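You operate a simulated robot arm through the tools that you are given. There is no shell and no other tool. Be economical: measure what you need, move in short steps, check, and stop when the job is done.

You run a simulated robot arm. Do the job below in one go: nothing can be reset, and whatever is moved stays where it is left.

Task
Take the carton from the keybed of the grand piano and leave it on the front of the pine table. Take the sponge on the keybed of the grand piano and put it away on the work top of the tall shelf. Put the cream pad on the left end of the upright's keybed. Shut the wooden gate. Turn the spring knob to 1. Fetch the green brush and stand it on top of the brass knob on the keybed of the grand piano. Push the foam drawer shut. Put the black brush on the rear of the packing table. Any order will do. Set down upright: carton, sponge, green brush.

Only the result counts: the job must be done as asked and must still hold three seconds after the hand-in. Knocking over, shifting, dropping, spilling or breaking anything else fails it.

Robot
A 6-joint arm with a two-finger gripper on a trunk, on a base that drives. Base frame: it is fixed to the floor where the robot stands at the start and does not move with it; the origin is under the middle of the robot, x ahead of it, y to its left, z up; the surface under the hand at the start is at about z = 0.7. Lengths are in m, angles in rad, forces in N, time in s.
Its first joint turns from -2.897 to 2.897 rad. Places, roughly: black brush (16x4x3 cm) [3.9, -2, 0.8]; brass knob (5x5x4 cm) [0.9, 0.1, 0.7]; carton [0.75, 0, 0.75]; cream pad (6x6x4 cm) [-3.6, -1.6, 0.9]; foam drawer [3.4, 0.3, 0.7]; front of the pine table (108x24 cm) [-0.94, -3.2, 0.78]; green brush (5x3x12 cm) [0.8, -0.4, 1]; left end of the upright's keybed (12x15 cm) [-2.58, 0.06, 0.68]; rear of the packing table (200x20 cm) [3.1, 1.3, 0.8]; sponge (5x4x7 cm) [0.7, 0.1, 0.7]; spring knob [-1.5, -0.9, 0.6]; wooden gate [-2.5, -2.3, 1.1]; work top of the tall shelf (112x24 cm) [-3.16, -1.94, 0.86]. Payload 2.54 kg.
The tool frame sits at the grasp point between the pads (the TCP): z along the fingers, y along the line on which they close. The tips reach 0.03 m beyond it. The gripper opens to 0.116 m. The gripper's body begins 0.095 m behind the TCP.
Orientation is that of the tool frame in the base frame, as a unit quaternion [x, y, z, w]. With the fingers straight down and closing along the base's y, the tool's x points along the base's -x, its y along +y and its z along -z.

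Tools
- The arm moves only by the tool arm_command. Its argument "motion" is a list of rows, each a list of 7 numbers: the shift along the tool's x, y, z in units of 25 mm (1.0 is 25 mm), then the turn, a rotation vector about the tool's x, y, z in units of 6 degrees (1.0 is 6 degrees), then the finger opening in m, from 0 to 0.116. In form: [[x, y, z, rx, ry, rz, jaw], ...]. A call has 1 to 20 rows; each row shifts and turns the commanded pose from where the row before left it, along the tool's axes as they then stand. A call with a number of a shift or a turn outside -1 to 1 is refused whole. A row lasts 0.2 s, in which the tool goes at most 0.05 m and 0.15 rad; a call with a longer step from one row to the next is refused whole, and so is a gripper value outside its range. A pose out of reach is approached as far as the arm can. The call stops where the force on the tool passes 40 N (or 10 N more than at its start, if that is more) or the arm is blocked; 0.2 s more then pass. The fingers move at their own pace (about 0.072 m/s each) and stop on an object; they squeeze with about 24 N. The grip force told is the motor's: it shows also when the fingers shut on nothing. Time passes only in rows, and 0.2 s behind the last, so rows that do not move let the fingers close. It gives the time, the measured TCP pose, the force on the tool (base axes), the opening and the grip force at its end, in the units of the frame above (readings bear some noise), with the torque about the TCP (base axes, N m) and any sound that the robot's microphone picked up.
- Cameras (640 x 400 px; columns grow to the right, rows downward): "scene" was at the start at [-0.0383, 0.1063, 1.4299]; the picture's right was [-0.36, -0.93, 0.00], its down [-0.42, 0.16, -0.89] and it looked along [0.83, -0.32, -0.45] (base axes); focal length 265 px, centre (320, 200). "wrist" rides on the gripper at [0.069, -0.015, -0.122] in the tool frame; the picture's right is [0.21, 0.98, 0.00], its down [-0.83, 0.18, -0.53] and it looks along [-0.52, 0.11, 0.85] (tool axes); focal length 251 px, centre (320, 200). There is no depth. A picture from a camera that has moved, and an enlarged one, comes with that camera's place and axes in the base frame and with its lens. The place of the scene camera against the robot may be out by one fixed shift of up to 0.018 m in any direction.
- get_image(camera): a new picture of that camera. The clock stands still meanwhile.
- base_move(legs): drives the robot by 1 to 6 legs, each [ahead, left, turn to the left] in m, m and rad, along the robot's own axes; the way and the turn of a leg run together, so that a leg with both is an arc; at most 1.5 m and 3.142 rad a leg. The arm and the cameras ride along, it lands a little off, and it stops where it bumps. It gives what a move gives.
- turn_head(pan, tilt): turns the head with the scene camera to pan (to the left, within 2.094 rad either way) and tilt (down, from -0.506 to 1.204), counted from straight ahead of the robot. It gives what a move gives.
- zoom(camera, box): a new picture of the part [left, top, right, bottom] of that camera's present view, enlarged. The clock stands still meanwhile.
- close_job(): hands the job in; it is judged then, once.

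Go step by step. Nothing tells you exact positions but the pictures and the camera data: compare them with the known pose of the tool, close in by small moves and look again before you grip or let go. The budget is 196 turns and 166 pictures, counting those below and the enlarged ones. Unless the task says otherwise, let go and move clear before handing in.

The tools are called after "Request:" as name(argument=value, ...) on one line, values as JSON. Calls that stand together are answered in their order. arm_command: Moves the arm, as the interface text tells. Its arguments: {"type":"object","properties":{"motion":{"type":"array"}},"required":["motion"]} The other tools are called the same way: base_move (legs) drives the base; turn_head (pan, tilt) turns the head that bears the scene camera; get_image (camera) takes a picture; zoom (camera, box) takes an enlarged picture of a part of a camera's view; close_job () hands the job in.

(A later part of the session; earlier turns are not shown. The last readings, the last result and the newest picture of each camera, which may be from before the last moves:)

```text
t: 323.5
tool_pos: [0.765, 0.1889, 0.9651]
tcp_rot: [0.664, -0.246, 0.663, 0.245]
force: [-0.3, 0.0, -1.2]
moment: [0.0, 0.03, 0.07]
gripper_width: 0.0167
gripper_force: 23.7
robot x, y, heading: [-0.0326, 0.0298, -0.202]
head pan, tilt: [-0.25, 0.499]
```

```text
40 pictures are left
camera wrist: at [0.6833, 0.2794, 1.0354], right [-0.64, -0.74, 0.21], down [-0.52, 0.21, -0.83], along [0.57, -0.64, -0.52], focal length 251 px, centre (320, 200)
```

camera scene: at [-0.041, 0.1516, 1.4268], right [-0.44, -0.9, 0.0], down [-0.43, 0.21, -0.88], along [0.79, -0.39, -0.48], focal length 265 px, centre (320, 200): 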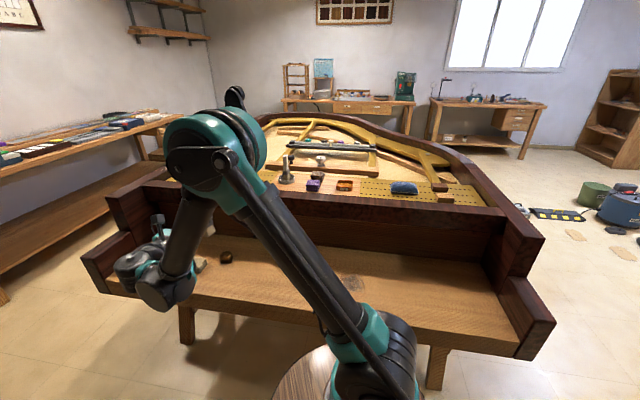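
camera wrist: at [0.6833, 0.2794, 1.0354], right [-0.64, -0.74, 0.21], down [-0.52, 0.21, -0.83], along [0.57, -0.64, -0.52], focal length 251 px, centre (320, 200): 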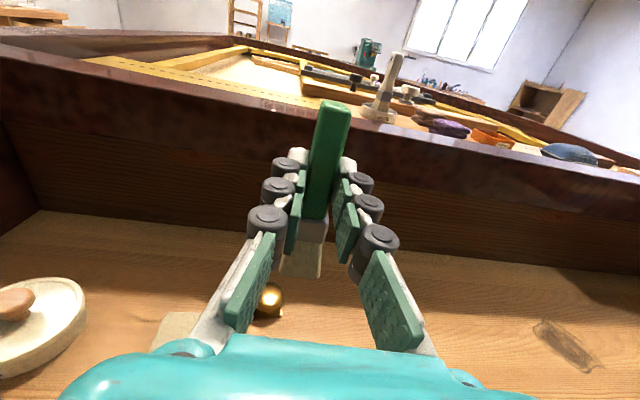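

The brush is upright in a horizontal grip and the knob is in view. Move it to hover just above the knob.

Request:
arm_command(motion=[[-0.84, -0.16, 0.68, 0, 0, 0, 0], [-0.84, -0.16, 0.68, 0, 0, 0, 0], [-0.84, -0.16, 0.68, 0, 0, 0, 0], [-0.84, -0.16, 0.68, 0, 0, 0, 0], [-0.84, -0.16, 0.68, 0, 0, 0, 0]])

Request:
zoom(camera="wrist", box=[220, 180, 400, 340])

Request:
zoom(camera="scene", box=[130, 180, 290, 300])

```text
t: 324.7
tool_pos: [0.8436, 0.1477, 0.8609]
tcp_rot: [0.664, -0.246, 0.662, 0.245]
force: [0.5, 0.3, -0.4]
moment: [0.0, 0.05, 0.03]
gripper_width: 0.0166
gripper_force: 24.9
robot x, y, heading: [-0.0321, 0.033, -0.205]
head pan, tilt: [-0.25, 0.499]
```

```text
2.50 times, centred on (310, 260) of wrist
camera zoom: at [0.7603, 0.2386, 0.9313], right [-0.64, -0.74, 0.21], down [-0.53, 0.21, -0.82], along [0.57, -0.64, -0.52], focal length 629 px, centre (345, 50)
```

zoom: 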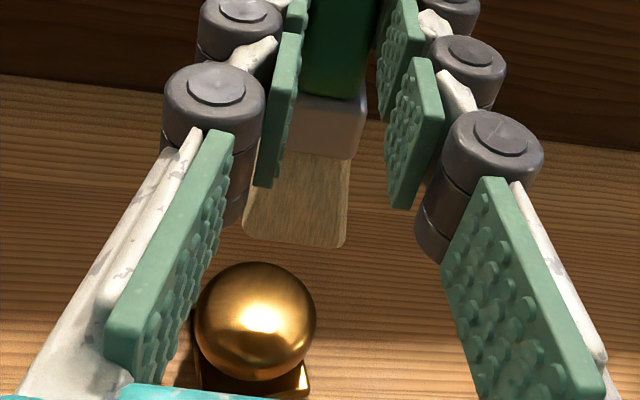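

```text
3.33 times, centred on (210, 240) of scene
camera zoom: at [-0.0411, 0.1517, 1.4268], right [-0.44, -0.9, 0.0], down [-0.43, 0.21, -0.88], along [0.79, -0.39, -0.48], focal length 883 px, centre (687, 67)
```

zoom: 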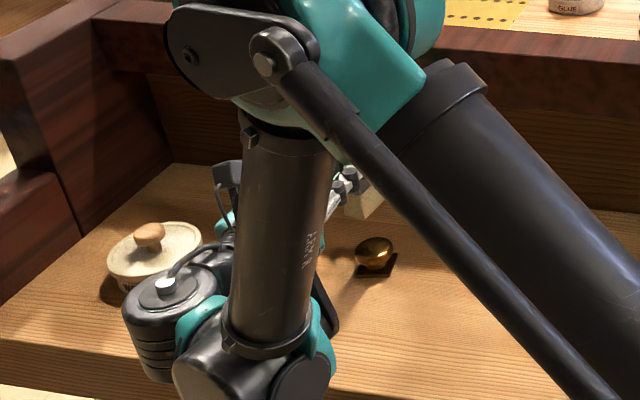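

Request:
arm_command(motion=[[-0.6, -0.08, -0.17, 0, 0, 0, 0], [-0.6, 0, 0, 0, 0, 0, 0], [-0.5, 0, 0, 0, 0, 0, 0]])

Request:
zoom(camera="wrist", box=[240, 200, 380, 330])

Request:
zoom(camera="scene", box=[190, 210, 270, 280])

```text
t: 325.5
tool_pos: [0.8392, 0.153, 0.8171]
tcp_rot: [0.665, -0.246, 0.662, 0.244]
force: [0.5, 0.7, -0.8]
moment: [0.02, 0.0, 0.02]
gripper_width: 0.0167
gripper_force: 24.2
robot x, y, heading: [-0.0298, 0.0308, -0.208]
head pan, tilt: [-0.25, 0.499]
```

```text
3.08 times, centred on (310, 265) of wrist
camera zoom: at [0.7578, 0.2438, 0.8879], right [-0.64, -0.74, 0.21], down [-0.53, 0.21, -0.82], along [0.57, -0.64, -0.52], focal length 774 px, centre (351, 0)
```

zoom: 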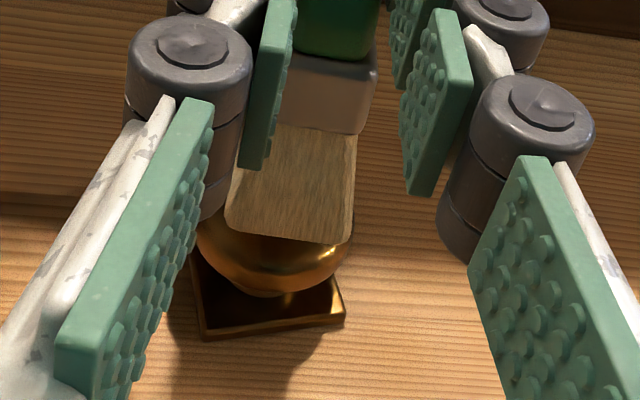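

```text
5.71 times, centred on (230, 245) of scene
camera zoom: at [-0.0409, 0.1517, 1.4268], right [-0.44, -0.9, 0.0], down [-0.43, 0.21, -0.88], along [0.79, -0.39, -0.48], focal length 1514 px, centre (834, -57)
```

zoom: 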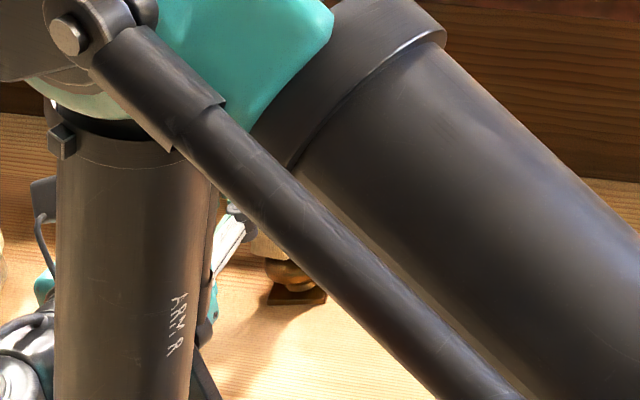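

The wrist view shows bristles just over the dome. Correct by a few mm and lower to contact, reading the moment.

Request:
arm_command(motion=[[0, -0.08, 0.17, 0, 0, 0, 0], [-0.2, 0, 0, 0, 0, 0, 0], [-0.1, 0, 0, 0, 0, 0, 0], [-0.08, 0, 0, 0, 0, 0, 0], [0, 0, 0, 0, 0, 0, 0]])

```text
t: 326.7
tool_pos: [0.8447, 0.152, 0.8088]
tcp_rot: [0.664, -0.247, 0.662, 0.245]
force: [-0.4, 0.2, -0.5]
moment: [-0.03, 0.03, -0.03]
gripper_width: 0.0164
gripper_force: 23.8
robot x, y, heading: [-0.0335, 0.0291, -0.206]
head pan, tilt: [-0.25, 0.499]
```

Request:
arm_command(motion=[[-0.08, 0, 0, 0, 0, 0, 0], [-0.08, 0, 0, 0, 0, 0, 0], [-0.08, 0, 0, 0, 0, 0, 0], [0, 0, 0, 0, 0, 0, 0]])

```text
t: 327.7
tool_pos: [0.8472, 0.1526, 0.8032]
tcp_rot: [0.663, -0.246, 0.663, 0.246]
force: [-0.1, -0.5, 21.8]
moment: [-0.3, -0.28, 0.01]
gripper_width: 0.0166
gripper_force: 24.0
robot x, y, heading: [-0.0332, 0.0307, -0.206]
head pan, tilt: [-0.25, 0.499]
```

Request:
arm_command(motion=[[0.05, 0, 0, 0, 0, 0, 0], [0, 0, 0, 0, 0, 0, 0]])

Request:
zoom(camera="wrist", box=[240, 200, 380, 330])

```text
t: 328.3
tool_pos: [0.8463, 0.1506, 0.8026]
tcp_rot: [0.665, -0.246, 0.662, 0.244]
force: [1.1, -1.9, 8.0]
moment: [-0.24, -0.2, 0.03]
gripper_width: 0.0161
gripper_force: 23.9
robot x, y, heading: [-0.0331, 0.0331, -0.204]
head pan, tilt: [-0.25, 0.499]
```

```text
3.08 times, centred on (310, 265) of wrist
camera zoom: at [0.7642, 0.2424, 0.8735], right [-0.64, -0.74, 0.21], down [-0.53, 0.21, -0.82], along [0.57, -0.64, -0.52], focal length 774 px, centre (351, 0)
```

zoom: 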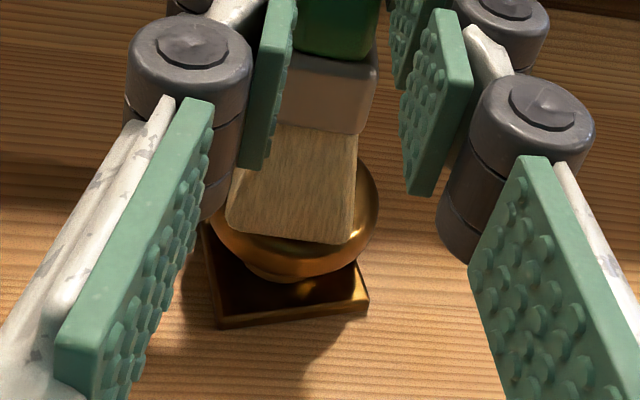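

Vision says the brush is centred on the dome. Release slowly and check.

Request:
arm_command(motion=[[0.02, 0, 0, 0, 0, 0, 0.01], [0, 0, 0, 0, 0, 0, 0.018], [0, 0, 0, 0, 0, 0, 0.02], [0, 0, 0, 0, 0, 0, 0.022]])

Request:
get_image(camera="wrist")

```text
t: 329.3
tool_pos: [0.8475, 0.1498, 0.8032]
tcp_rot: [0.664, -0.246, 0.662, 0.245]
force: [-0.3, 0.3, 0.2]
moment: [0.01, -0.01, 0.0]
gripper_width: 0.0221
gripper_force: 0.0
robot x, y, heading: [-0.0325, 0.0331, -0.206]
head pan, tilt: [-0.25, 0.499]
```

```text
34 pictures are left
camera wrist: at [0.7642, 0.2419, 0.8735], right [-0.64, -0.74, 0.21], down [-0.53, 0.21, -0.82], along [0.57, -0.64, -0.52], focal length 251 px, centre (320, 200)
```

wrist: 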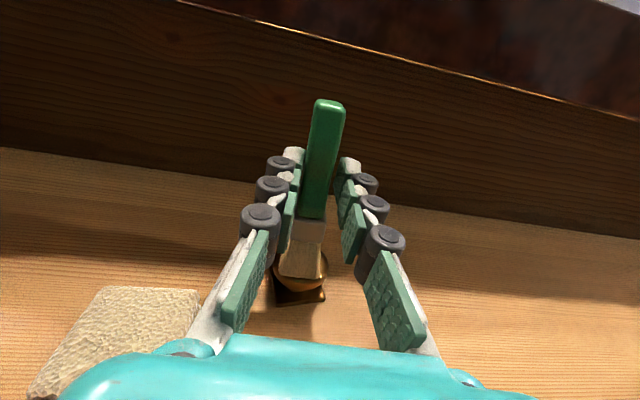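

It stands with loosened fingers. Open wider slowly and wait.

Request:
arm_command(motion=[[0, 0, 0, 0, 0, 0, 0.026], [0, 0, 0, 0, 0, 0, 0.03], [0, 0, 0, 0, 0, 0, 0.036], [0, 0, 0, 0, 0, 0, 0.044], [0, 0, 0, 0, 0, 0, 0.054], [0, 0, 0, 0, 0, 0, 0.064], [0, 0, 0, 0, 0, 0, 0.064], [0, 0, 0, 0, 0, 0, 0.064], [0, 0, 0, 0, 0, 0, 0.064], [0, 0, 0, 0, 0, 0, 0.064]])

Request:
get_image(camera="wrist")

```text
t: 331.5
tool_pos: [0.8472, 0.15, 0.8034]
tcp_rot: [0.664, -0.246, 0.662, 0.245]
force: [-0.1, 0.2, -0.3]
moment: [0.0, 0.0, 0.02]
gripper_width: 0.0641
gripper_force: 0.2
robot x, y, heading: [-0.0321, 0.0275, -0.204]
head pan, tilt: [-0.25, 0.499]
```

```text
33 pictures are left
camera wrist: at [0.7642, 0.2419, 0.8736], right [-0.64, -0.74, 0.21], down [-0.53, 0.21, -0.82], along [0.57, -0.64, -0.52], focal length 251 px, centre (320, 200)
```

wrist: 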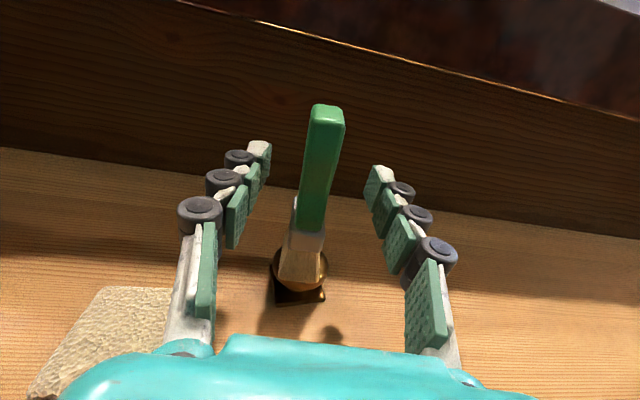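

Request:
arm_command(motion=[[0, 0, -0.4, 0, 0, 0, 0.064], [0, 0, -0.8, 0, 0, 0, 0.064], [0, 0, -0.8, 0, 0, 0, 0.064], [0, 0, -0.8, 0, 0, 0, 0.064], [0.2, 0, -0.8, 0, 0, 0, 0.064], [0.5, 0, -0.8, 0, 0, 0, 0.064], [0.5, 0, -0.8, 0, 0, 0, 0.064]])

Request:
get_image(camera="wrist")

```text
t: 333.1
tool_pos: [0.7492, 0.2358, 0.8349]
tcp_rot: [0.664, -0.247, 0.662, 0.246]
force: [0.8, -0.2, 0.2]
moment: [0.0, -0.01, 0.01]
gripper_width: 0.0641
gripper_force: 0.1
robot x, y, heading: [-0.0329, 0.032, -0.204]
head pan, tilt: [-0.25, 0.499]
```

```text
32 pictures are left
camera wrist: at [0.6677, 0.3279, 0.9047], right [-0.64, -0.74, 0.21], down [-0.53, 0.21, -0.82], along [0.57, -0.64, -0.52], focal length 251 px, centre (320, 200)
```

wrist: 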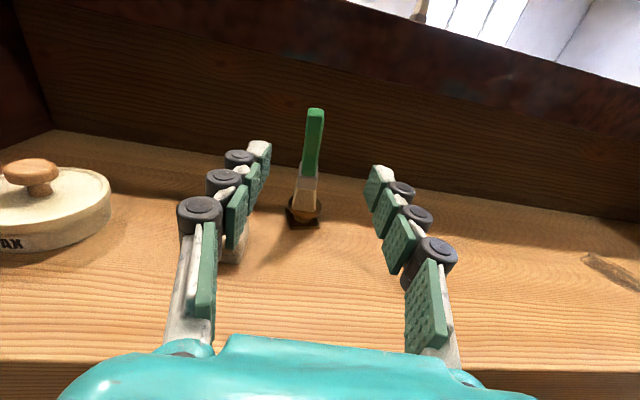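

The brush stands on the knob. Raise the arm away from it, pitch the tool back down, and look.

Request:
arm_command(motion=[[0.9, 0, -0.5, 0, 0, 0, 0.064], [0.9, 0, -0.5, 0, 0, 0, 0.064], [0.9, 0, -0.5, 0, 0, 0, 0.064], [0.9, 0, -0.5, 0, 0, 0, 0.064], [0.9, 0, -0.5, 0, 0, 0, 0.064], [0.9, 0, -0.5, 0, 0, 0, 0.064], [0.9, 0, -0.5, 0, 0, 0, 0.064], [0.9, 0, -0.5, 0, 0, 0, 0.064]])

Request:
arm_command(motion=[[0, 0, 0, 0, -1, 0, 0.064], [0, 0, 0, 0, -1, 0, 0.064], [0, 0, 0, 0, -1, 0, 0.064], [0, 0, 0, 0, -1, 0, 0.064], [0, 0, 0, 0, -1, 0, 0.064], [0, 0, 0, 0, -1, 0, 0.064], [0, 0, 0, 0, -1, 0, 0.064], [0, 0, 0, 0, -1, 0, 0.064], [0, 0, 0, 0, -1, 0, 0.064], [0, 0, 0, 0, -1, 0, 0.064], [0, 0, 0, 0, -1, 0, 0.064], [0, 0, 0, 0, -1, 0, 0.064], [0, 0, 0, 0, -1, 0, 0.064], [0, 0, 0, 0, -1, 0, 0.064], [0, 0, 0, 0, -1, 0, 0.064]])

Request:
get_image(camera="scene")

```text
t: 334.9
tool_pos: [0.6728, 0.3014, 1.0142]
tcp_rot: [0.665, -0.246, 0.661, 0.245]
force: [-0.4, 0.0, 0.1]
moment: [-0.01, -0.03, -0.02]
gripper_width: 0.064
gripper_force: 0.0
robot x, y, heading: [-0.0332, 0.03, -0.2]
head pan, tilt: [-0.25, 0.499]
```

```text
t: 338.1
tool_pos: [0.6718, 0.2989, 1.0148]
tcp_rot: [0.938, -0.346, -0.002, -0.001]
force: [-0.5, 0.1, -1.0]
moment: [-0.01, -0.02, 0.02]
gripper_width: 0.0641
gripper_force: 0.1
robot x, y, heading: [-0.0326, 0.0326, -0.21]
head pan, tilt: [-0.25, 0.499]
```

```text
31 pictures are left
camera scene: at [-0.0411, 0.1517, 1.4268], right [-0.44, -0.9, 0.0], down [-0.43, 0.21, -0.88], along [0.79, -0.39, -0.48], focal length 265 px, centre (320, 200)
```

scene: 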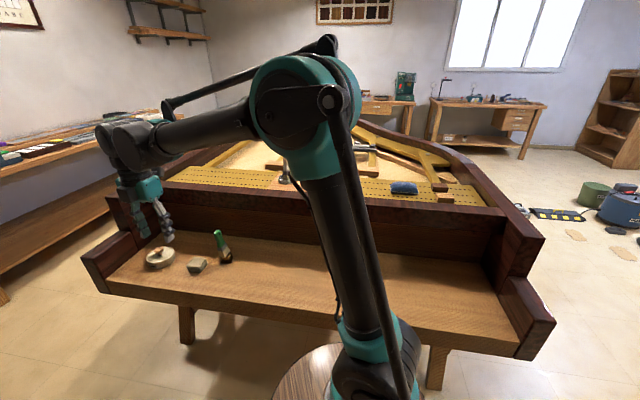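

Green brush stands on the knob. Retract, turn along the keybed, pass the cart, and drive into the corridor between the piano and the long bench towards the foam drawer.

Request:
arm_command(motion=[[-0.46, 0.978, 0, 0, 0, 0, 0.064], [-0.46, 0.978, 0, 0, 0, 0, 0.064], [-0.46, 0.978, 0, 0, 0, 0, 0.064], [-0.46, 0.978, 0, 0, 0, 0, 0.064], [-0.46, 0.978, 0, 0, 0, 0, 0.064], [-0.46, 0.978, 0, 0, 0, 0, 0.064], [-0.46, 0.978, 0, 0, 0, 0, 0.064], [-0.46, 0.978, 0, 0, 0, 0, 0.064], [-0.46, 0.978, 0, 0, 0, 0, 0.064]])

Request:
base_move(legs=[[0, 0, 1.09], [0, -0.05, 0], [1.45, 0, 0], [0.3, 0, 0], [0, 0, -1.565], [0.9, 0, 0]])

Request:
turn_head(pan=0.5, tilt=0.45)

Request:
get_image(camera="scene")

```text
t: 340.1
tool_pos: [0.4505, 0.2022, 1.0162]
tcp_rot: [0.938, -0.347, -0.002, -0.001]
force: [-0.7, -0.4, -0.1]
moment: [-0.06, 0.0, -0.01]
gripper_width: 0.064
gripper_force: 0.0
robot x, y, heading: [-0.0318, 0.0319, -0.206]
head pan, tilt: [-0.25, 0.499]
```

```text
t: 360.3
tool_pos: [2.3057, 0.7003, 1.0154]
tcp_rot: [0.835, -0.551, -0.002, -0.001]
force: [-0.2, -0.9, -0.1]
moment: [0.0, -0.02, 0.01]
gripper_width: 0.0642
gripper_force: 0.1
robot x, y, heading: [1.798, 0.7618, -0.666]
head pan, tilt: [-0.25, 0.499]
```

```text
t: 361.4
tool_pos: [2.3037, 0.7004, 1.0155]
tcp_rot: [0.835, -0.551, -0.001, -0.001]
force: [0.1, 0.3, 0.5]
moment: [-0.01, 0.0, 0.0]
gripper_width: 0.064
gripper_force: 0.1
robot x, y, heading: [1.796, 0.7586, -0.664]
head pan, tilt: [0.499, 0.45]
```

```text
30 pictures are left
camera scene: at [1.8803, 0.9262, 1.4312], right [-0.16, -0.99, 0.0], down [-0.43, 0.07, -0.9], along [0.89, -0.15, -0.44], focal length 265 px, centre (320, 200)
```

scene: 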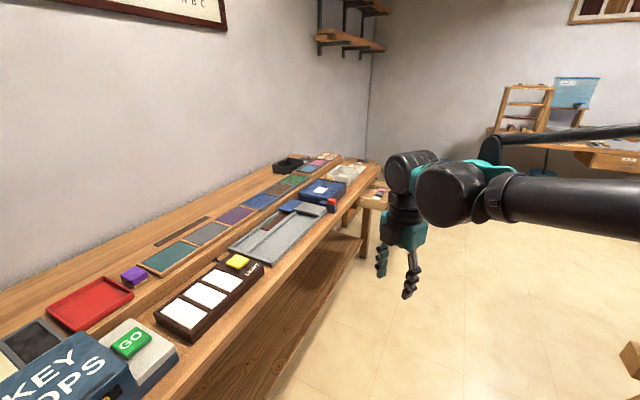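

Request:
zoom(camera="scene", box=[260, 130, 420, 260])

```text
3.08 times, centred on (340, 195) of scene
camera zoom: at [1.8803, 0.9262, 1.4312], right [-0.16, -0.99, 0.0], down [-0.43, 0.07, -0.9], along [0.89, -0.15, -0.44], focal length 815 px, centre (258, 215)
```

zoom: 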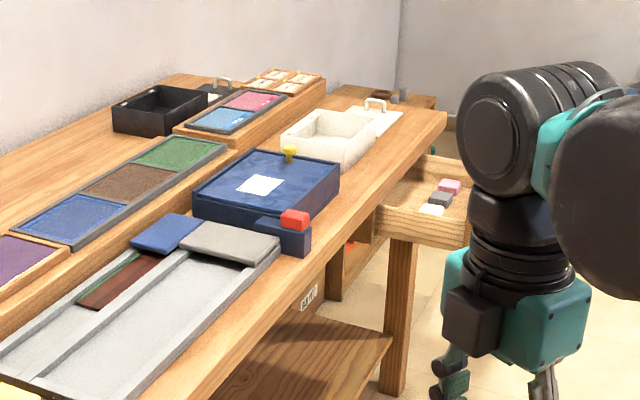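

Request:
base_move(legs=[[0.75, -0.05, 0]])

Request:
turn_head(pan=0.75, tilt=0.6)

Request:
get_image(camera="scene")

```text
t: 365.5
tool_pos: [2.8822, 0.2129, 1.0161]
tcp_rot: [0.842, -0.54, -0.002, -0.001]
force: [-0.7, -0.8, 0.1]
moment: [-0.03, -0.01, 0.01]
gripper_width: 0.0641
gripper_force: 0.1
robot x, y, heading: [2.3704, 0.2654, -0.641]
head pan, tilt: [0.499, 0.45]
```

```text
t: 366.3
tool_pos: [2.8811, 0.2126, 1.0154]
tcp_rot: [0.841, -0.541, -0.002, -0.001]
force: [0.8, 0.0, -0.1]
moment: [0.02, -0.03, -0.02]
gripper_width: 0.0639
gripper_force: 0.1
robot x, y, heading: [2.371, 0.264, -0.635]
head pan, tilt: [0.75, 0.6]
```

```text
28 pictures are left
camera scene: at [2.4478, 0.452, 1.4177], right [0.11, -0.99, 0.0], down [-0.56, -0.06, -0.83], along [0.82, 0.09, -0.56], focal length 265 px, centre (320, 200)
```

scene: 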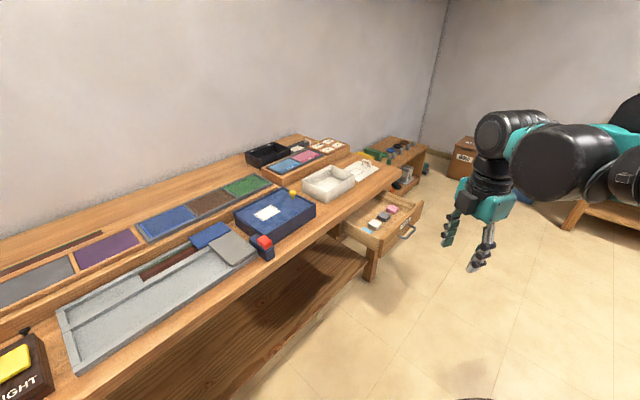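

The drawer is pulled out about 12–15 cm under the bench's far end. I'll drive 0.3 m closer, orient the closed fingers leaning back, and move in front of its panel.

Request:
base_move(legs=[[0.3, 0, 0]])

Request:
arm_command(motion=[[0, 0, 0, 0, 0, 0.966, 0], [0, 0, 0, 0, 0, 0.966, 0], [0, 0, 0, 0, 0, 0.966, 0], [0, 0, 0, 0, 0, 0.966, 0], [0, 0, 0, 0, 0, 0.966, 0], [0, 0, 0, 0, 0, 0.966, 0], [0, 0, 0, 0, 0, 0.966, 0], [0, 0, 0, 0, 0, 0.966, 0], [0, 0, 0, 0, 0, 0.966, 0], [0, 0, 0, 0, 0, 0.966, 0], [0, 0, 0, 0, 0, 0.966, 0], [0, 0, 0, 0, -1, 0, 0], [0, 0, 0, 0, -1, 0, 0], [0, 0, 0, 0, -1, 0, 0], [0, 0, 0, 0, -1, 0, 0], [0, 0, 0, 0, -1, 0, 0]])

Request:
arm_command(motion=[[-0.356, -0.116, 0.968, 0, 0, 0, 0], [-0.356, -0.116, 0.968, 0, 0, 0, 0], [-0.356, -0.116, 0.968, 0, 0, 0, 0], [-0.356, -0.116, 0.968, 0, 0, 0, 0], [-0.356, -0.116, 0.968, 0, 0, 0, 0], [-0.356, -0.116, 0.968, 0, 0, 0, 0], [-0.356, -0.116, 0.968, 0, 0, 0, 0], [-0.356, -0.116, 0.968, 0, 0, 0, 0]])

Request:
get_image(camera="wrist")

Request:
get_image(camera="scene")

```text
t: 368.3
tool_pos: [3.1204, 0.0355, 1.0164]
tcp_rot: [0.842, -0.54, -0.002, -0.001]
force: [0.7, 0.1, 0.0]
moment: [0.02, 0.01, 0.0]
gripper_width: 0.0641
gripper_force: 0.0
robot x, y, heading: [2.6111, 0.0823, -0.639]
head pan, tilt: [0.75, 0.6]
```

```text
t: 371.7
tool_pos: [3.1213, 0.0344, 1.0151]
tcp_rot: [-0.414, 0.872, 0.113, 0.235]
force: [1.4, -0.1, -0.4]
moment: [0.0, 0.02, 0.0]
gripper_width: 0.0002
gripper_force: 24.8
robot x, y, heading: [2.6076, 0.0832, -0.638]
head pan, tilt: [0.75, 0.6]
```

```text
t: 373.5
tool_pos: [3.2403, 0.1442, 0.8814]
tcp_rot: [-0.414, 0.873, 0.112, 0.233]
force: [-0.1, -0.8, 0.0]
moment: [-0.01, 0.0, -0.03]
gripper_width: 0.0001
gripper_force: 23.7
robot x, y, heading: [2.6108, 0.082, -0.638]
head pan, tilt: [0.75, 0.6]
```

```text
27 pictures are left
camera wrist: at [3.1742, 0.0416, 0.9532], right [-0.87, 0.47, -0.1], down [0.14, 0.46, 0.88], along [0.46, 0.75, -0.47], focal length 251 px, centre (320, 200)
```

wrist: 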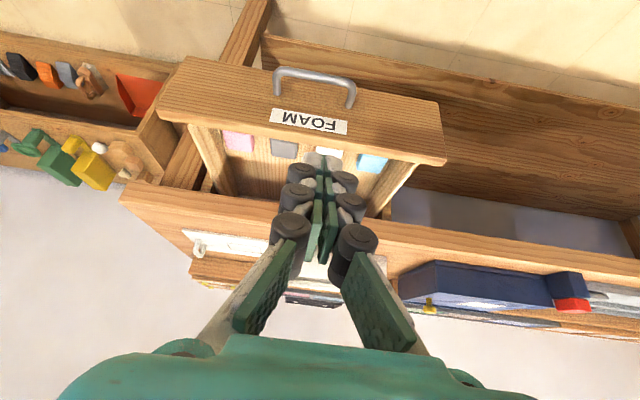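

```text
26 pictures are left
camera scene: at [2.6874, 0.2742, 1.4177], right [0.11, -0.99, 0.0], down [-0.56, -0.06, -0.83], along [0.82, 0.09, -0.56], focal length 265 px, centre (320, 200)
```

scene: 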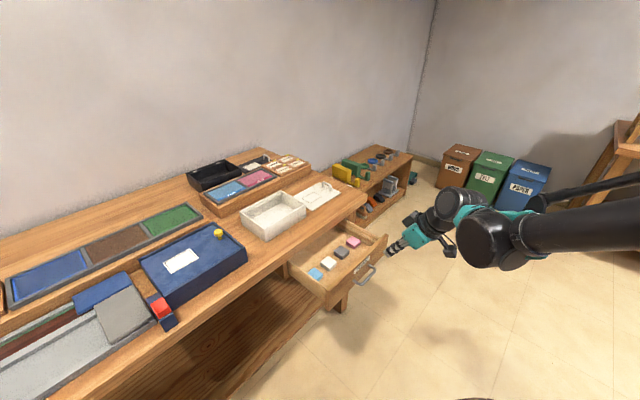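

The tips are about 14 cm in front of the FOAM panel. I'll lower them to just under the panel's top edge above the handle and push inward.

Request:
arm_command(motion=[[0.567, 0.113, 0.981, 0, 0, 0, 0], [0.567, 0.113, 0.981, 0, 0, 0, 0], [0.567, 0.113, 0.981, 0, 0, 0, 0], [0.567, 0.113, 0.981, 0, 0, 0, 0], [0.567, 0.113, 0.981, 0, 0, 0, 0], [0.567, 0.113, 0.981, 0, 0, 0, 0], [-0.83, 0, 0.48, 0, 0, 0, 0], [-0.83, 0, 0.48, 0, 0, 0, 0], [-0.83, 0, 0.48, 0, 0, 0, 0], [-0.83, 0, 0.48, 0, 0, 0, 0]])

Request:
get_image(camera="wrist")

```text
t: 375.7
tool_pos: [3.2905, 0.2337, 0.7235]
tcp_rot: [-0.413, 0.873, 0.111, 0.234]
force: [0.0, -0.3, -0.1]
moment: [0.0, 0.01, -0.03]
gripper_width: 0.0002
gripper_force: 24.0
out of reach, approached as far as the arm can: row 6
robot x, y, heading: [2.6095, 0.0816, -0.639]
head pan, tilt: [0.75, 0.6]
```

```text
25 pictures are left
camera wrist: at [3.2262, 0.1305, 0.7949], right [-0.87, 0.47, -0.11], down [0.14, 0.46, 0.88], along [0.46, 0.75, -0.47], focal length 251 px, centre (320, 200)
```

wrist: 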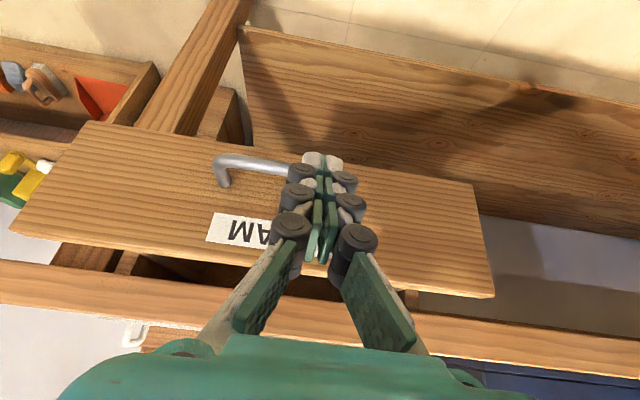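

Request:
arm_command(motion=[[-0.6, 0, 0.35, 0, 0, 0, 0], [-0.6, 0, 0.35, 0, 0, 0, 0], [-0.6, 0, 0.35, 0, 0, 0, 0], [-0.6, 0, 0.35, 0, 0, 0, 0], [-0.6, 0, 0.35, 0, 0, 0, 0], [-0.6, 0, 0.35, 0, 0, 0, 0], [-0.6, 0, 0.35, 0, 0, 0, 0], [-0.6, 0, 0.35, 0, 0, 0, 0]])

Request:
get_image(camera="wrist")

```text
t: 377.5
tool_pos: [3.3704, 0.3277, 0.7232]
tcp_rot: [-0.413, 0.873, 0.112, 0.232]
force: [-11.7, -8.6, 30.7]
moment: [0.18, -0.03, 0.19]
gripper_width: 0.0059
gripper_force: 24.1
robot x, y, heading: [2.6058, 0.0819, -0.637]
head pan, tilt: [0.75, 0.6]
stopped in row 8: the force on the tool passed its limit at 77 N (the readings are from after the stop); the commanded pose is now the measured one
```

```text
24 pictures are left
camera wrist: at [3.306, 0.2251, 0.7962], right [-0.87, 0.47, -0.1], down [0.15, 0.46, 0.87], along [0.46, 0.75, -0.47], focal length 251 px, centre (320, 200)
```

wrist: 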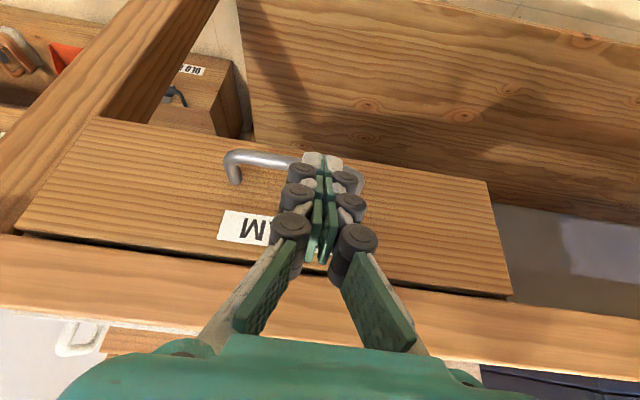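

It hit a firm stop. Back off and check the drawer from the scene camera.

Request:
arm_command(motion=[[0.6, 0, -0.35, 0, 0, 0, 0], [0.8, 0, -0.6, 0, 0, 0, 0], [0.8, 0, -0.48, 0, 0, 0, 0], [0.8, 0, -0.48, 0, 0, 0, 0], [0.8, 0, -0.48, 0, 0, 0, 0], [0.3, 0, -0.98, 0, 0, 0, 0], [-0.1, 0, -0.98, 0, 0, 0, 0], [-0.5, 0, -0.866, 0, 0, 0, 0], [-0.5, 0, -0.866, 0, 0, 0, 0], [-0.5, 0, -0.866, 0, 0, 0, 0], [-0.5, 0, -0.866, 0, 0, 0, 0], [-0.5, 0, -0.866, 0, 0, 0, 0], [-0.5, 0, -0.866, 0, 0, 0, 0]])

Request:
get_image(camera="scene")

Request:
get_image(camera="wrist")

```text
t: 380.3
tool_pos: [3.2845, 0.2198, 0.9159]
tcp_rot: [-0.414, 0.874, 0.11, 0.231]
force: [-0.4, -0.2, 0.5]
moment: [-0.03, 0.06, 0.05]
gripper_width: 0.0003
gripper_force: 28.5
robot x, y, heading: [2.6097, 0.0815, -0.643]
head pan, tilt: [0.75, 0.6]
```

```text
23 pictures are left
camera scene: at [2.6875, 0.274, 1.4177], right [0.11, -0.99, 0.0], down [-0.56, -0.06, -0.82], along [0.82, 0.09, -0.57], focal length 265 px, centre (320, 200)
```

scene: 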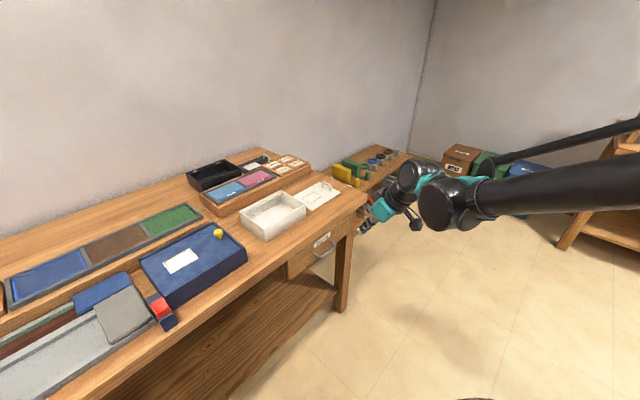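

```text
22 pictures are left
camera wrist: at [3.2203, 0.118, 0.9886], right [-0.87, 0.47, -0.1], down [0.15, 0.46, 0.87], along [0.46, 0.75, -0.48], focal length 251 px, centre (320, 200)
```

wrist: 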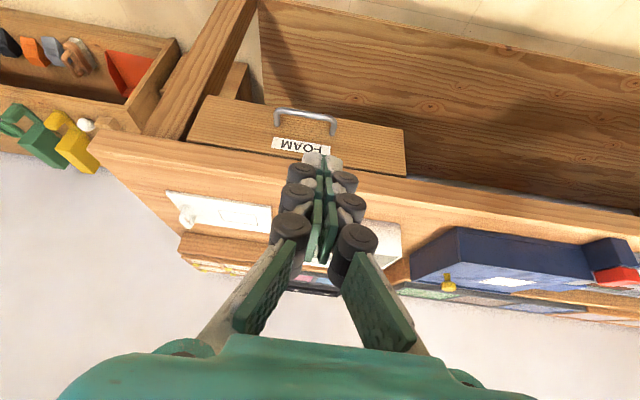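

The drawer is shut. Now retract and drive round the piano's tail to the table with the black brush.

Request:
arm_command(motion=[[0.753, 0.14, -0.82, 0, 0, 0, 0.06], [0.753, 0.14, -0.82, 0, 0, 0, 0.06], [0.753, 0.14, -0.82, 0, 0, 0, 0.06], [0.753, 0.14, -0.82, 0, 0, 0, 0.06], [0.753, 0.14, -0.82, 0, 0, 0, 0.06], [0.753, 0.14, -0.82, 0, 0, 0, 0.06], [0.753, 0.14, -0.82, 0, 0, 0, 0.06], [0.753, 0.14, -0.82, 0, 0, 0, 0.06], [0.753, 0.14, -0.82, 0, 0, 0, 0.06], [0.753, 0.14, -0.82, 0, 0, 0, 0.06], [0.753, 0.14, -0.82, 0, 0, 0, 0.06], [0.753, 0.14, -0.82, 0, 0, 0, 0.06], [0, 0, 0, 0, 1, 0, 0.06], [0, 0, 0, 0, 1, 0, 0.06], [0, 0, 0, 0, 1, 0, 0.06], [0, 0, 0, 0, 1, 0, 0.06], [0, 0, 0, 0, 1, 0, 0.06]])

Request:
base_move(legs=[[0.95, -0.1, 0], [0.4, -0.65, 0]])

Request:
turn_head(pan=-0.05, tilt=0.45)

Request:
get_image(camera="scene")

```text
t: 383.9
tool_pos: [3.0501, -0.0012, 1.0188]
tcp_rot: [-0.429, 0.903, 0.0, -0.004]
force: [0.0, -0.7, -0.7]
moment: [-0.01, 0.01, -0.01]
gripper_width: 0.0602
gripper_force: 0.0
robot x, y, heading: [2.6098, 0.0851, -0.632]
head pan, tilt: [0.75, 0.6]
```

```text
t: 392.6
tool_pos: [3.6776, -1.4146, 1.0184]
tcp_rot: [-0.417, 0.909, 0.0, -0.002]
force: [-0.2, 0.4, 0.3]
moment: [0.01, -0.02, 0.03]
gripper_width: 0.06
gripper_force: 0.0
robot x, y, heading: [3.2442, -1.3257, -0.666]
head pan, tilt: [0.75, 0.6]
```

```text
t: 393.7
tool_pos: [3.6785, -1.4157, 1.0191]
tcp_rot: [-0.416, 0.909, 0.001, -0.002]
force: [-0.4, 0.4, 0.1]
moment: [0.0, 0.02, -0.04]
gripper_width: 0.0597
gripper_force: 0.0
robot x, y, heading: [3.238, -1.3211, -0.668]
head pan, tilt: [-0.051, 0.45]
```

```text
21 pictures are left
camera scene: at [3.3057, -1.1991, 1.4312], right [-0.66, -0.76, 0.0], down [-0.33, 0.29, -0.9], along [0.68, -0.59, -0.44], focal length 265 px, centre (320, 200)
```

scene: 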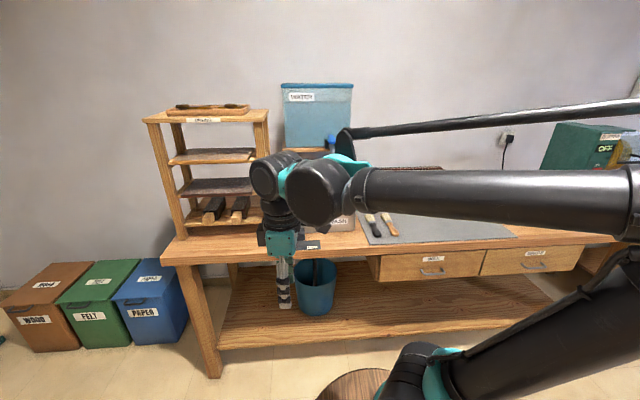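

Request:
zoom(camera="scene", box=[340, 195, 440, 255])

```text
6.40 times, centred on (390, 225) of scene
camera zoom: at [3.3057, -1.1991, 1.4312], right [-0.66, -0.76, 0.0], down [-0.33, 0.29, -0.9], along [0.68, -0.59, -0.44], focal length 1696 px, centre (-128, 40)
```

zoom: 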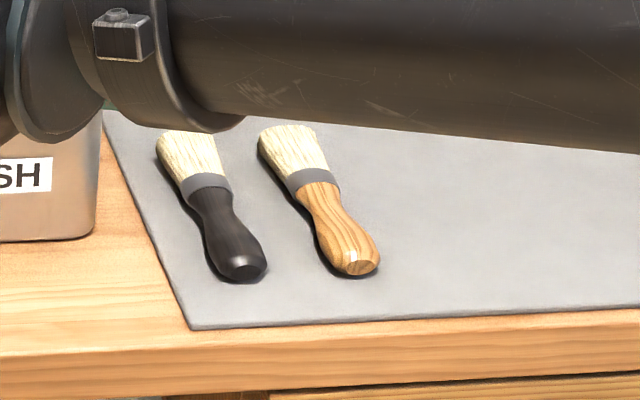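

The black brush lies with its handle towards me, centre about (3.916,-2.024), axis -37°. I'll move 15 cm closer, align the gripper across it and hover.

Request:
base_move(legs=[[0.15, 0, 0]])

Request:
arm_command(motion=[[0, 0, 0, 0, 0, 0.96, 0.06], [0, 0, 0, 0, 0, 0.96, 0.06], [0, 0, 0, 0, 0, 0.96, 0.06], [0, 0, 0, 0, 0, 0.96, 0.06], [0, 0, 0, 0, 0, 0.96, 0.06], [0, 0, 0, 0, 0, 0.96, 0.06], [0, 0, 0, 0, 0, 0.96, 0.06], [0, 0, 0, 0, 0, 0.96, 0.06], [0, 0, 0, 0, 0, 0.96, 0.06], [0, 0, 0, 0, 0, 0.96, 0.06], [0, 0, 0, 0, 0, 0.96, 0.06], [0, 0, 0, 0, 0, 0.96, 0.06], [0, 0, 0, 0, 0, 0.96, 0.06], [0, 0, 0, 0, 0, 0.96, 0.06], [0, 0, 0, 0, 0, 0.96, 0.06]])

Request:
arm_command(motion=[[-0.959, -0.793, 0.12, 0, 0, 0, 0.06], [-0.959, -0.793, 0.12, 0, 0, 0, 0.06], [-0.959, -0.793, 0.12, 0, 0, 0, 0.06], [-0.959, -0.793, 0.12, 0, 0, 0, 0.06], [-0.959, -0.793, 0.12, 0, 0, 0, 0.06], [-0.959, -0.793, 0.12, 0, 0, 0, 0.06], [-0.959, -0.793, 0.12, 0, 0, 0, 0.06], [-0.959, -0.793, 0.12, 0, 0, 0, 0.06], [-0.959, -0.793, 0.12, 0, 0, 0, 0.06], [-0.959, -0.793, 0.12, 0, 0, 0, 0.06], [-0.959, -0.793, 0.12, 0, 0, 0, 0.06], [-0.959, -0.793, 0.12, 0, 0, 0, 0.06], [-0.959, -0.793, 0.12, 0, 0, 0, 0.06], [-0.959, -0.793, 0.12, 0, 0, 0, 0.06], [-0.959, -0.793, 0.12, 0, 0, 0, 0.06], [-0.959, -0.793, 0.12, 0, 0, 0, 0.06], [-0.959, -0.793, 0.12, 0, 0, 0, 0.06]])

Request:
get_image(camera="wrist")

```text
t: 395.1
tool_pos: [3.8002, -1.5093, 1.0185]
tcp_rot: [-0.418, 0.908, 0.001, -0.003]
force: [-0.1, 0.4, -0.4]
moment: [-0.01, -0.03, -0.01]
gripper_width: 0.06
gripper_force: 0.1
robot x, y, heading: [3.3618, -1.4138, -0.663]
head pan, tilt: [-0.051, 0.45]
```

```text
t: 398.3
tool_pos: [3.7994, -1.5088, 1.0195]
tcp_rot: [0.318, 0.948, -0.001, -0.002]
force: [0.0, -0.7, -0.2]
moment: [0.04, 0.01, 0.01]
gripper_width: 0.0599
gripper_force: 0.1
robot x, y, heading: [3.3601, -1.4136, -0.663]
head pan, tilt: [-0.051, 0.45]
```

```text
t: 401.9
tool_pos: [3.9213, -2.0243, 0.9663]
tcp_rot: [0.317, 0.948, -0.002, -0.003]
force: [-0.2, 0.7, 0.5]
moment: [-0.05, 0.0, -0.02]
gripper_width: 0.06
gripper_force: 0.0
robot x, y, heading: [3.3643, -1.4155, -0.664]
head pan, tilt: [-0.051, 0.45]
```

```text
19 pictures are left
camera wrist: at [3.8575, -1.994, 1.0898], right [0.42, 0.91, 0.0], down [0.77, -0.35, 0.53], along [0.48, -0.22, -0.85], focal length 251 px, centre (320, 200)
```

wrist: 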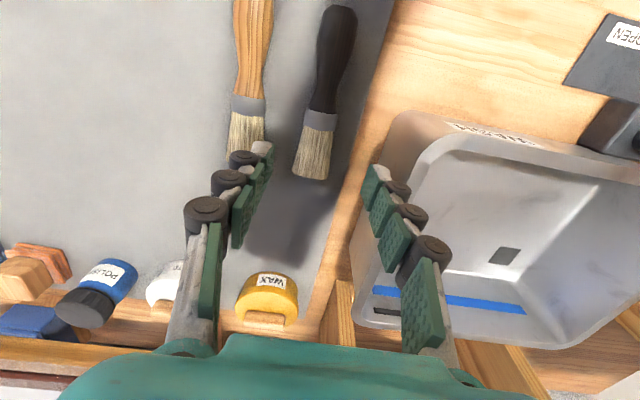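

Request:
arm_command(motion=[[0.515, 0, 0, 0, 0, 0, 0.06], [0.515, 0, 0, 0, 0, 0, 0.06], [0, 0, 0.9, 0, 0, 0, 0.06], [0, 0, 0.9, 0, 0, 0, 0.06], [0, 0, 0.9, 0, 0, 0, 0.06], [0, 0, 0.9, 0, 0, 0, 0.06], [0, 0, 0.8, 0, 0, 0, 0.06], [0, 0, 0.6, 0, 0, 0, 0.06], [0, 0, 0, 0, 0, 0, 0.06]])

Request:
get_image(camera="wrist")

```text
t: 403.9
tool_pos: [3.8994, -2.01, 0.8425]
tcp_rot: [0.318, 0.948, -0.002, -0.002]
force: [0.1, 0.0, -0.5]
moment: [0.01, 0.01, 0.0]
gripper_width: 0.0602
gripper_force: 0.0
robot x, y, heading: [3.3626, -1.4141, -0.668]
head pan, tilt: [-0.051, 0.45]
```

```text
18 pictures are left
camera wrist: at [3.8368, -1.9789, 0.9662], right [0.42, 0.91, 0.0], down [0.77, -0.35, 0.53], along [0.48, -0.22, -0.85], focal length 251 px, centre (320, 200)
```

wrist: 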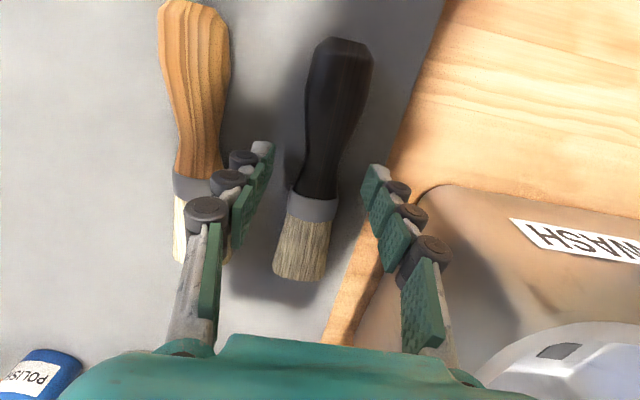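

Request:
arm_command(motion=[[0, 0, 0.1, 0, 0, 0, 0.0], [0, 0, 0, 0, 0, 0, 0.0], [0, 0, 0, 0, 0, 0, 0.0], [0, 0, 0, 0, 0, 0, 0.0], [0, 0, -0.5, 0, 0, 0, 0], [0, 0, -1, 0, 0, 0, 0], [0, 0, -1, 0, 0, 0, 0], [0, 0, -1, 0, 0, 0, 0], [0, 0, -1, 0, 0, 0, 0], [0, 0, -1, 0, 0, 0, 0], [0, 0, -1, 0, 0, 0, 0], [0, 0, -1, 0, 0, 0, 0], [0.9, 0, -1, 0, 0, 0, 0], [0.9, 0, 0, 0, 0, 0, 0], [0.9, 0, 0, 0, 0, 0, 0], [0.9, 0, 0, 0, 0, 0, 0], [0.9, 0, 0, 0, 0, 0, 0], [0.9, 0, 0, 0, 0, 0, 0], [0.9, 0, 0, 0, 0, 0, 0], [0.9, 0, 0, 0, 0, 0, 0]])

Request:
get_image(camera="wrist")

```text
t: 408.1
tool_pos: [3.7577, -1.8992, 1.0525]
tcp_rot: [0.318, 0.948, -0.002, -0.003]
force: [0.5, -0.3, -1.0]
moment: [0.06, 0.0, 0.0]
gripper_width: 0.0309
gripper_force: 23.9
robot x, y, heading: [3.3626, -1.4169, -0.659]
head pan, tilt: [-0.051, 0.45]
```

```text
17 pictures are left
camera wrist: at [3.6942, -1.8687, 1.1762], right [0.42, 0.91, 0.0], down [0.77, -0.35, 0.53], along [0.48, -0.22, -0.85], focal length 251 px, centre (320, 200)
```

wrist: 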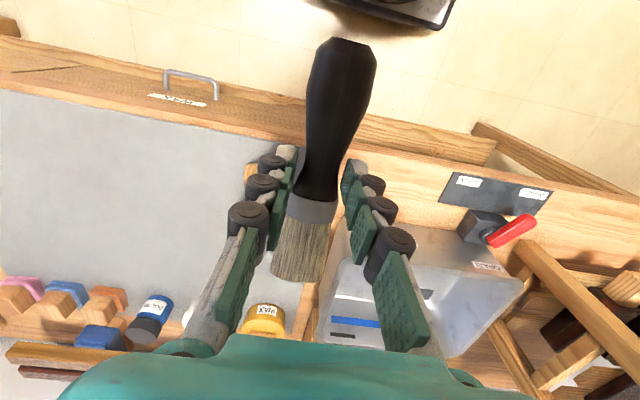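

Black brush in hand. Drive back past the piano's tail and face the packing table's rear strip.

Request:
base_move(legs=[[-0.65, 0.3, 0], [0, 0, 1.906], [0.74, 0.2, 0]])

Request:
turn_head(pan=0.1, tilt=0.5)

Request:
get_image(camera="scene")

```text
t: 420.4
tool_pos: [3.3661, 0.535, 1.0533]
tcp_rot: [-0.596, 0.803, -0.003, 0.0]
force: [0.0, -0.4, 0.3]
moment: [0.0, 0.02, -0.01]
gripper_width: 0.0309
gripper_force: 23.9
robot x, y, heading: [3.048, -0.0045, 1.267]
head pan, tilt: [-0.051, 0.45]
```

```text
t: 421.1
tool_pos: [3.367, 0.5345, 1.0534]
tcp_rot: [-0.596, 0.803, -0.003, 0.001]
force: [-0.6, 0.2, -0.6]
moment: [-0.03, 0.0, 0.02]
gripper_width: 0.0311
gripper_force: 24.0
robot x, y, heading: [3.0477, -0.0044, 1.26]
head pan, tilt: [0.099, 0.499]
```

```text
16 pictures are left
camera scene: at [2.8848, 0.0065, 1.4268], right [0.98, -0.21, 0.0], down [-0.1, -0.47, -0.88], along [0.18, 0.86, -0.48], focal length 265 px, centre (320, 200)
```

scene: 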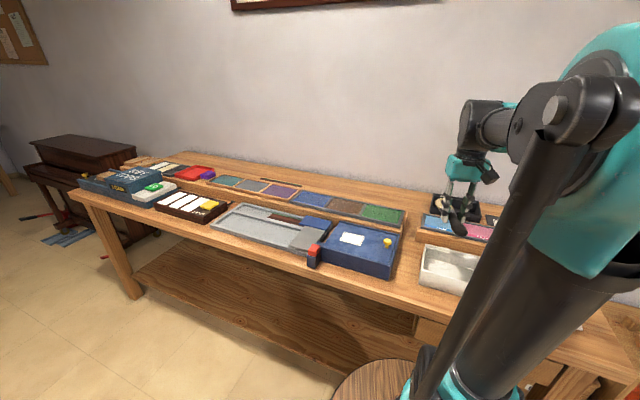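

Request:
arm_command(motion=[[0, 0, 0, 0, 0, -0.94, 0], [0, 0, 0, 0, 0, -0.94, 0], [0, 0, 0, 0, 0, -0.94, 0], [0, 0, 0, 0, 0, -0.94, 0], [0, 0, 0, 0, 0, -0.94, 0], [0, 0, 0, 0, 0, -0.94, 0], [0, 0, 0, 0, 0, -0.94, 0], [0, 0, 0, 0, 0, -0.94, 0], [0, 0, 0, 0, 0, -0.94, 0], [0, 0, 0, 0, 0, -0.94, 0], [0, 0, 0, 0, 0, -0.94, 0], [0, 0, 0, 0, 0, -0.94, 0]])

Request:
arm_command(motion=[[-0.748, -0.906, 0, 0, 0, 0, 0], [-0.748, -0.906, 0, 0, 0, 0, 0], [-0.748, -0.906, 0, 0, 0, 0, 0], [-0.748, -0.906, 0, 0, 0, 0, 0], [-0.748, -0.906, 0, 0, 0, 0, 0], [-0.748, -0.906, 0, 0, 0, 0, 0], [-0.748, -0.906, 0, 0, 0, 0, 0], [-0.748, -0.906, 0, 0, 0, 0, 0], [-0.748, -0.906, 0, 0, 0, 0, 0], [-0.748, -0.906, 0, 0, 0, 0, 0], [-0.748, -0.906, 0, 0, 0, 0, 0], [-0.748, -0.906, 0, 0, 0, 0, 0], [-0.748, -0.906, 0, 0, 0, 0, 0], [-0.748, -0.906, 0, 0, 0, 0, 0], [-0.748, -0.906, 0, 0, 0, 0, 0], [-0.748, -0.906, 0, 0, 0, 0, 0]])

Request:
get_image(camera="wrist")

Request:
get_image(camera="scene")

```text
t: 423.7
tool_pos: [3.3667, 0.5364, 1.0528]
tcp_rot: [0.943, -0.333, 0.003, 0.001]
force: [0.5, -0.2, -0.2]
moment: [-0.02, -0.01, 0.02]
gripper_width: 0.0311
gripper_force: 24.4
robot x, y, heading: [3.0493, 0.0005, 1.263]
head pan, tilt: [0.099, 0.499]
```

```text
t: 427.1
tool_pos: [3.363, 1.0055, 1.05]
tcp_rot: [0.943, -0.334, 0.001, 0.002]
force: [-0.2, -0.5, 0.5]
moment: [0.04, -0.06, -0.03]
gripper_width: 0.031
gripper_force: 24.1
robot x, y, heading: [3.0485, -0.0013, 1.266]
head pan, tilt: [0.099, 0.499]
```

```text
15 pictures are left
camera wrist: at [3.4266, 0.9747, 1.1729], right [-0.45, -0.89, 0.0], down [-0.76, 0.38, 0.53], along [-0.47, 0.24, -0.85], focal length 251 px, centre (320, 200)
```

wrist: 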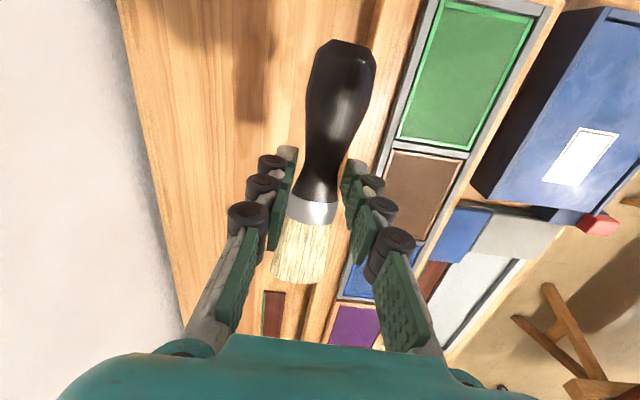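

```text
14 pictures are left
camera scene: at [2.8846, 0.006, 1.4268], right [0.98, -0.21, 0.0], down [-0.1, -0.47, -0.88], along [0.18, 0.86, -0.48], focal length 265 px, centre (320, 200)
```

scene: 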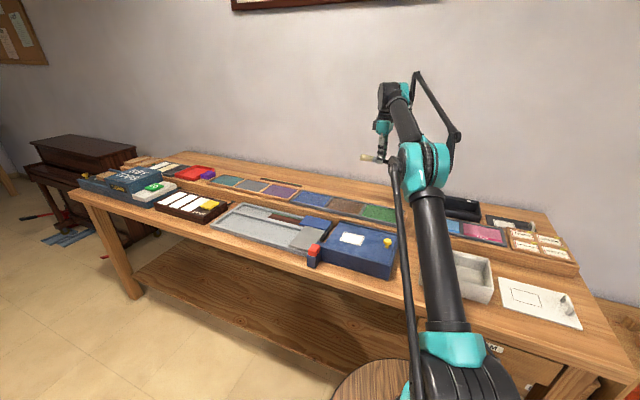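

The free strip between the raised felt board and the wall is clear. Shift 7 cm towards the wall and lower.

Request:
arm_command(motion=[[0, -0.9, 0, 0, 0, 0, 0], [0, -0.9, 0, 0, 0, 0, 0], [0, -0.9, 0, 0, 0, 0, 0], [0, 0, 0.98, 0, 0, 0, 0], [0, 0, 0.98, 0, 0, 0, 0], [0, 0, 0.98, 0, 0, 0, 0], [0, 0, 0.98, 0, 0, 0, 0], [0, 0, 0.98, 0, 0, 0, 0], [0, 0, 0.98, 0, 0, 0, 0], [0, 0, 0.98, 0, 0, 0, 0]])

Request:
get_image(camera="wrist")

```text
t: 429.3
tool_pos: [3.3836, 1.0141, 0.8681]
tcp_rot: [0.943, -0.334, 0.003, 0.002]
force: [-0.1, 0.4, -0.6]
moment: [0.03, -0.01, 0.01]
gripper_width: 0.0311
gripper_force: 24.0
out of reach, approached as far as the arm can: row 1, 2, 3
robot x, y, heading: [3.0496, -0.0017, 1.263]
head pan, tilt: [0.099, 0.499]
```

```text
13 pictures are left
camera wrist: at [3.4463, 0.9844, 0.9914], right [-0.45, -0.89, 0.0], down [-0.76, 0.38, 0.53], along [-0.47, 0.24, -0.85], focal length 251 px, centre (320, 200)
```

wrist: 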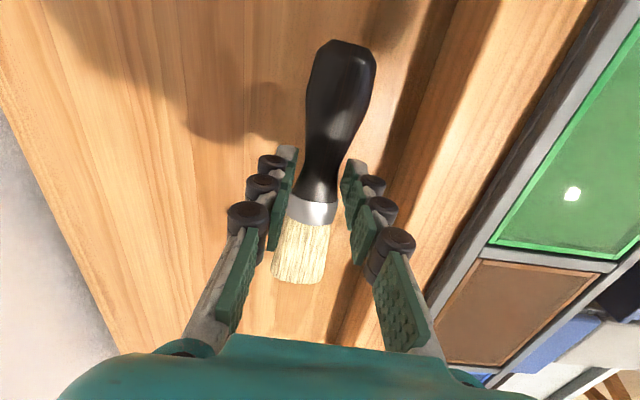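

The arm was at its reach limit; nudge the base 5 cm forward instead.

Request:
base_move(legs=[[0.05, 0, 0]])

Request:
arm_command(motion=[[0, 0, 0.3, 0, 0, 0, 0], [0, 0, 0.2, 0, 0, 0, 0], [0, 0, 0.1, 0, 0, 0, 0], [0, 0, 0, 0, 0, 0, 0]])

```text
t: 430.3
tool_pos: [3.3987, 1.0644, 0.8671]
tcp_rot: [0.942, -0.334, 0.002, 0.001]
force: [-0.1, -0.1, -1.3]
moment: [-0.03, -0.04, 0.03]
gripper_width: 0.0311
gripper_force: 24.1
robot x, y, heading: [3.0639, 0.0427, 1.263]
head pan, tilt: [0.099, 0.499]
```

```text
t: 431.3
tool_pos: [3.3976, 1.0638, 0.8531]
tcp_rot: [0.942, -0.335, 0.002, 0.002]
force: [1.0, -0.1, -0.3]
moment: [-0.02, 0.0, -0.01]
gripper_width: 0.0309
gripper_force: 23.5
robot x, y, heading: [3.068, 0.0453, 1.263]
head pan, tilt: [0.099, 0.499]
```

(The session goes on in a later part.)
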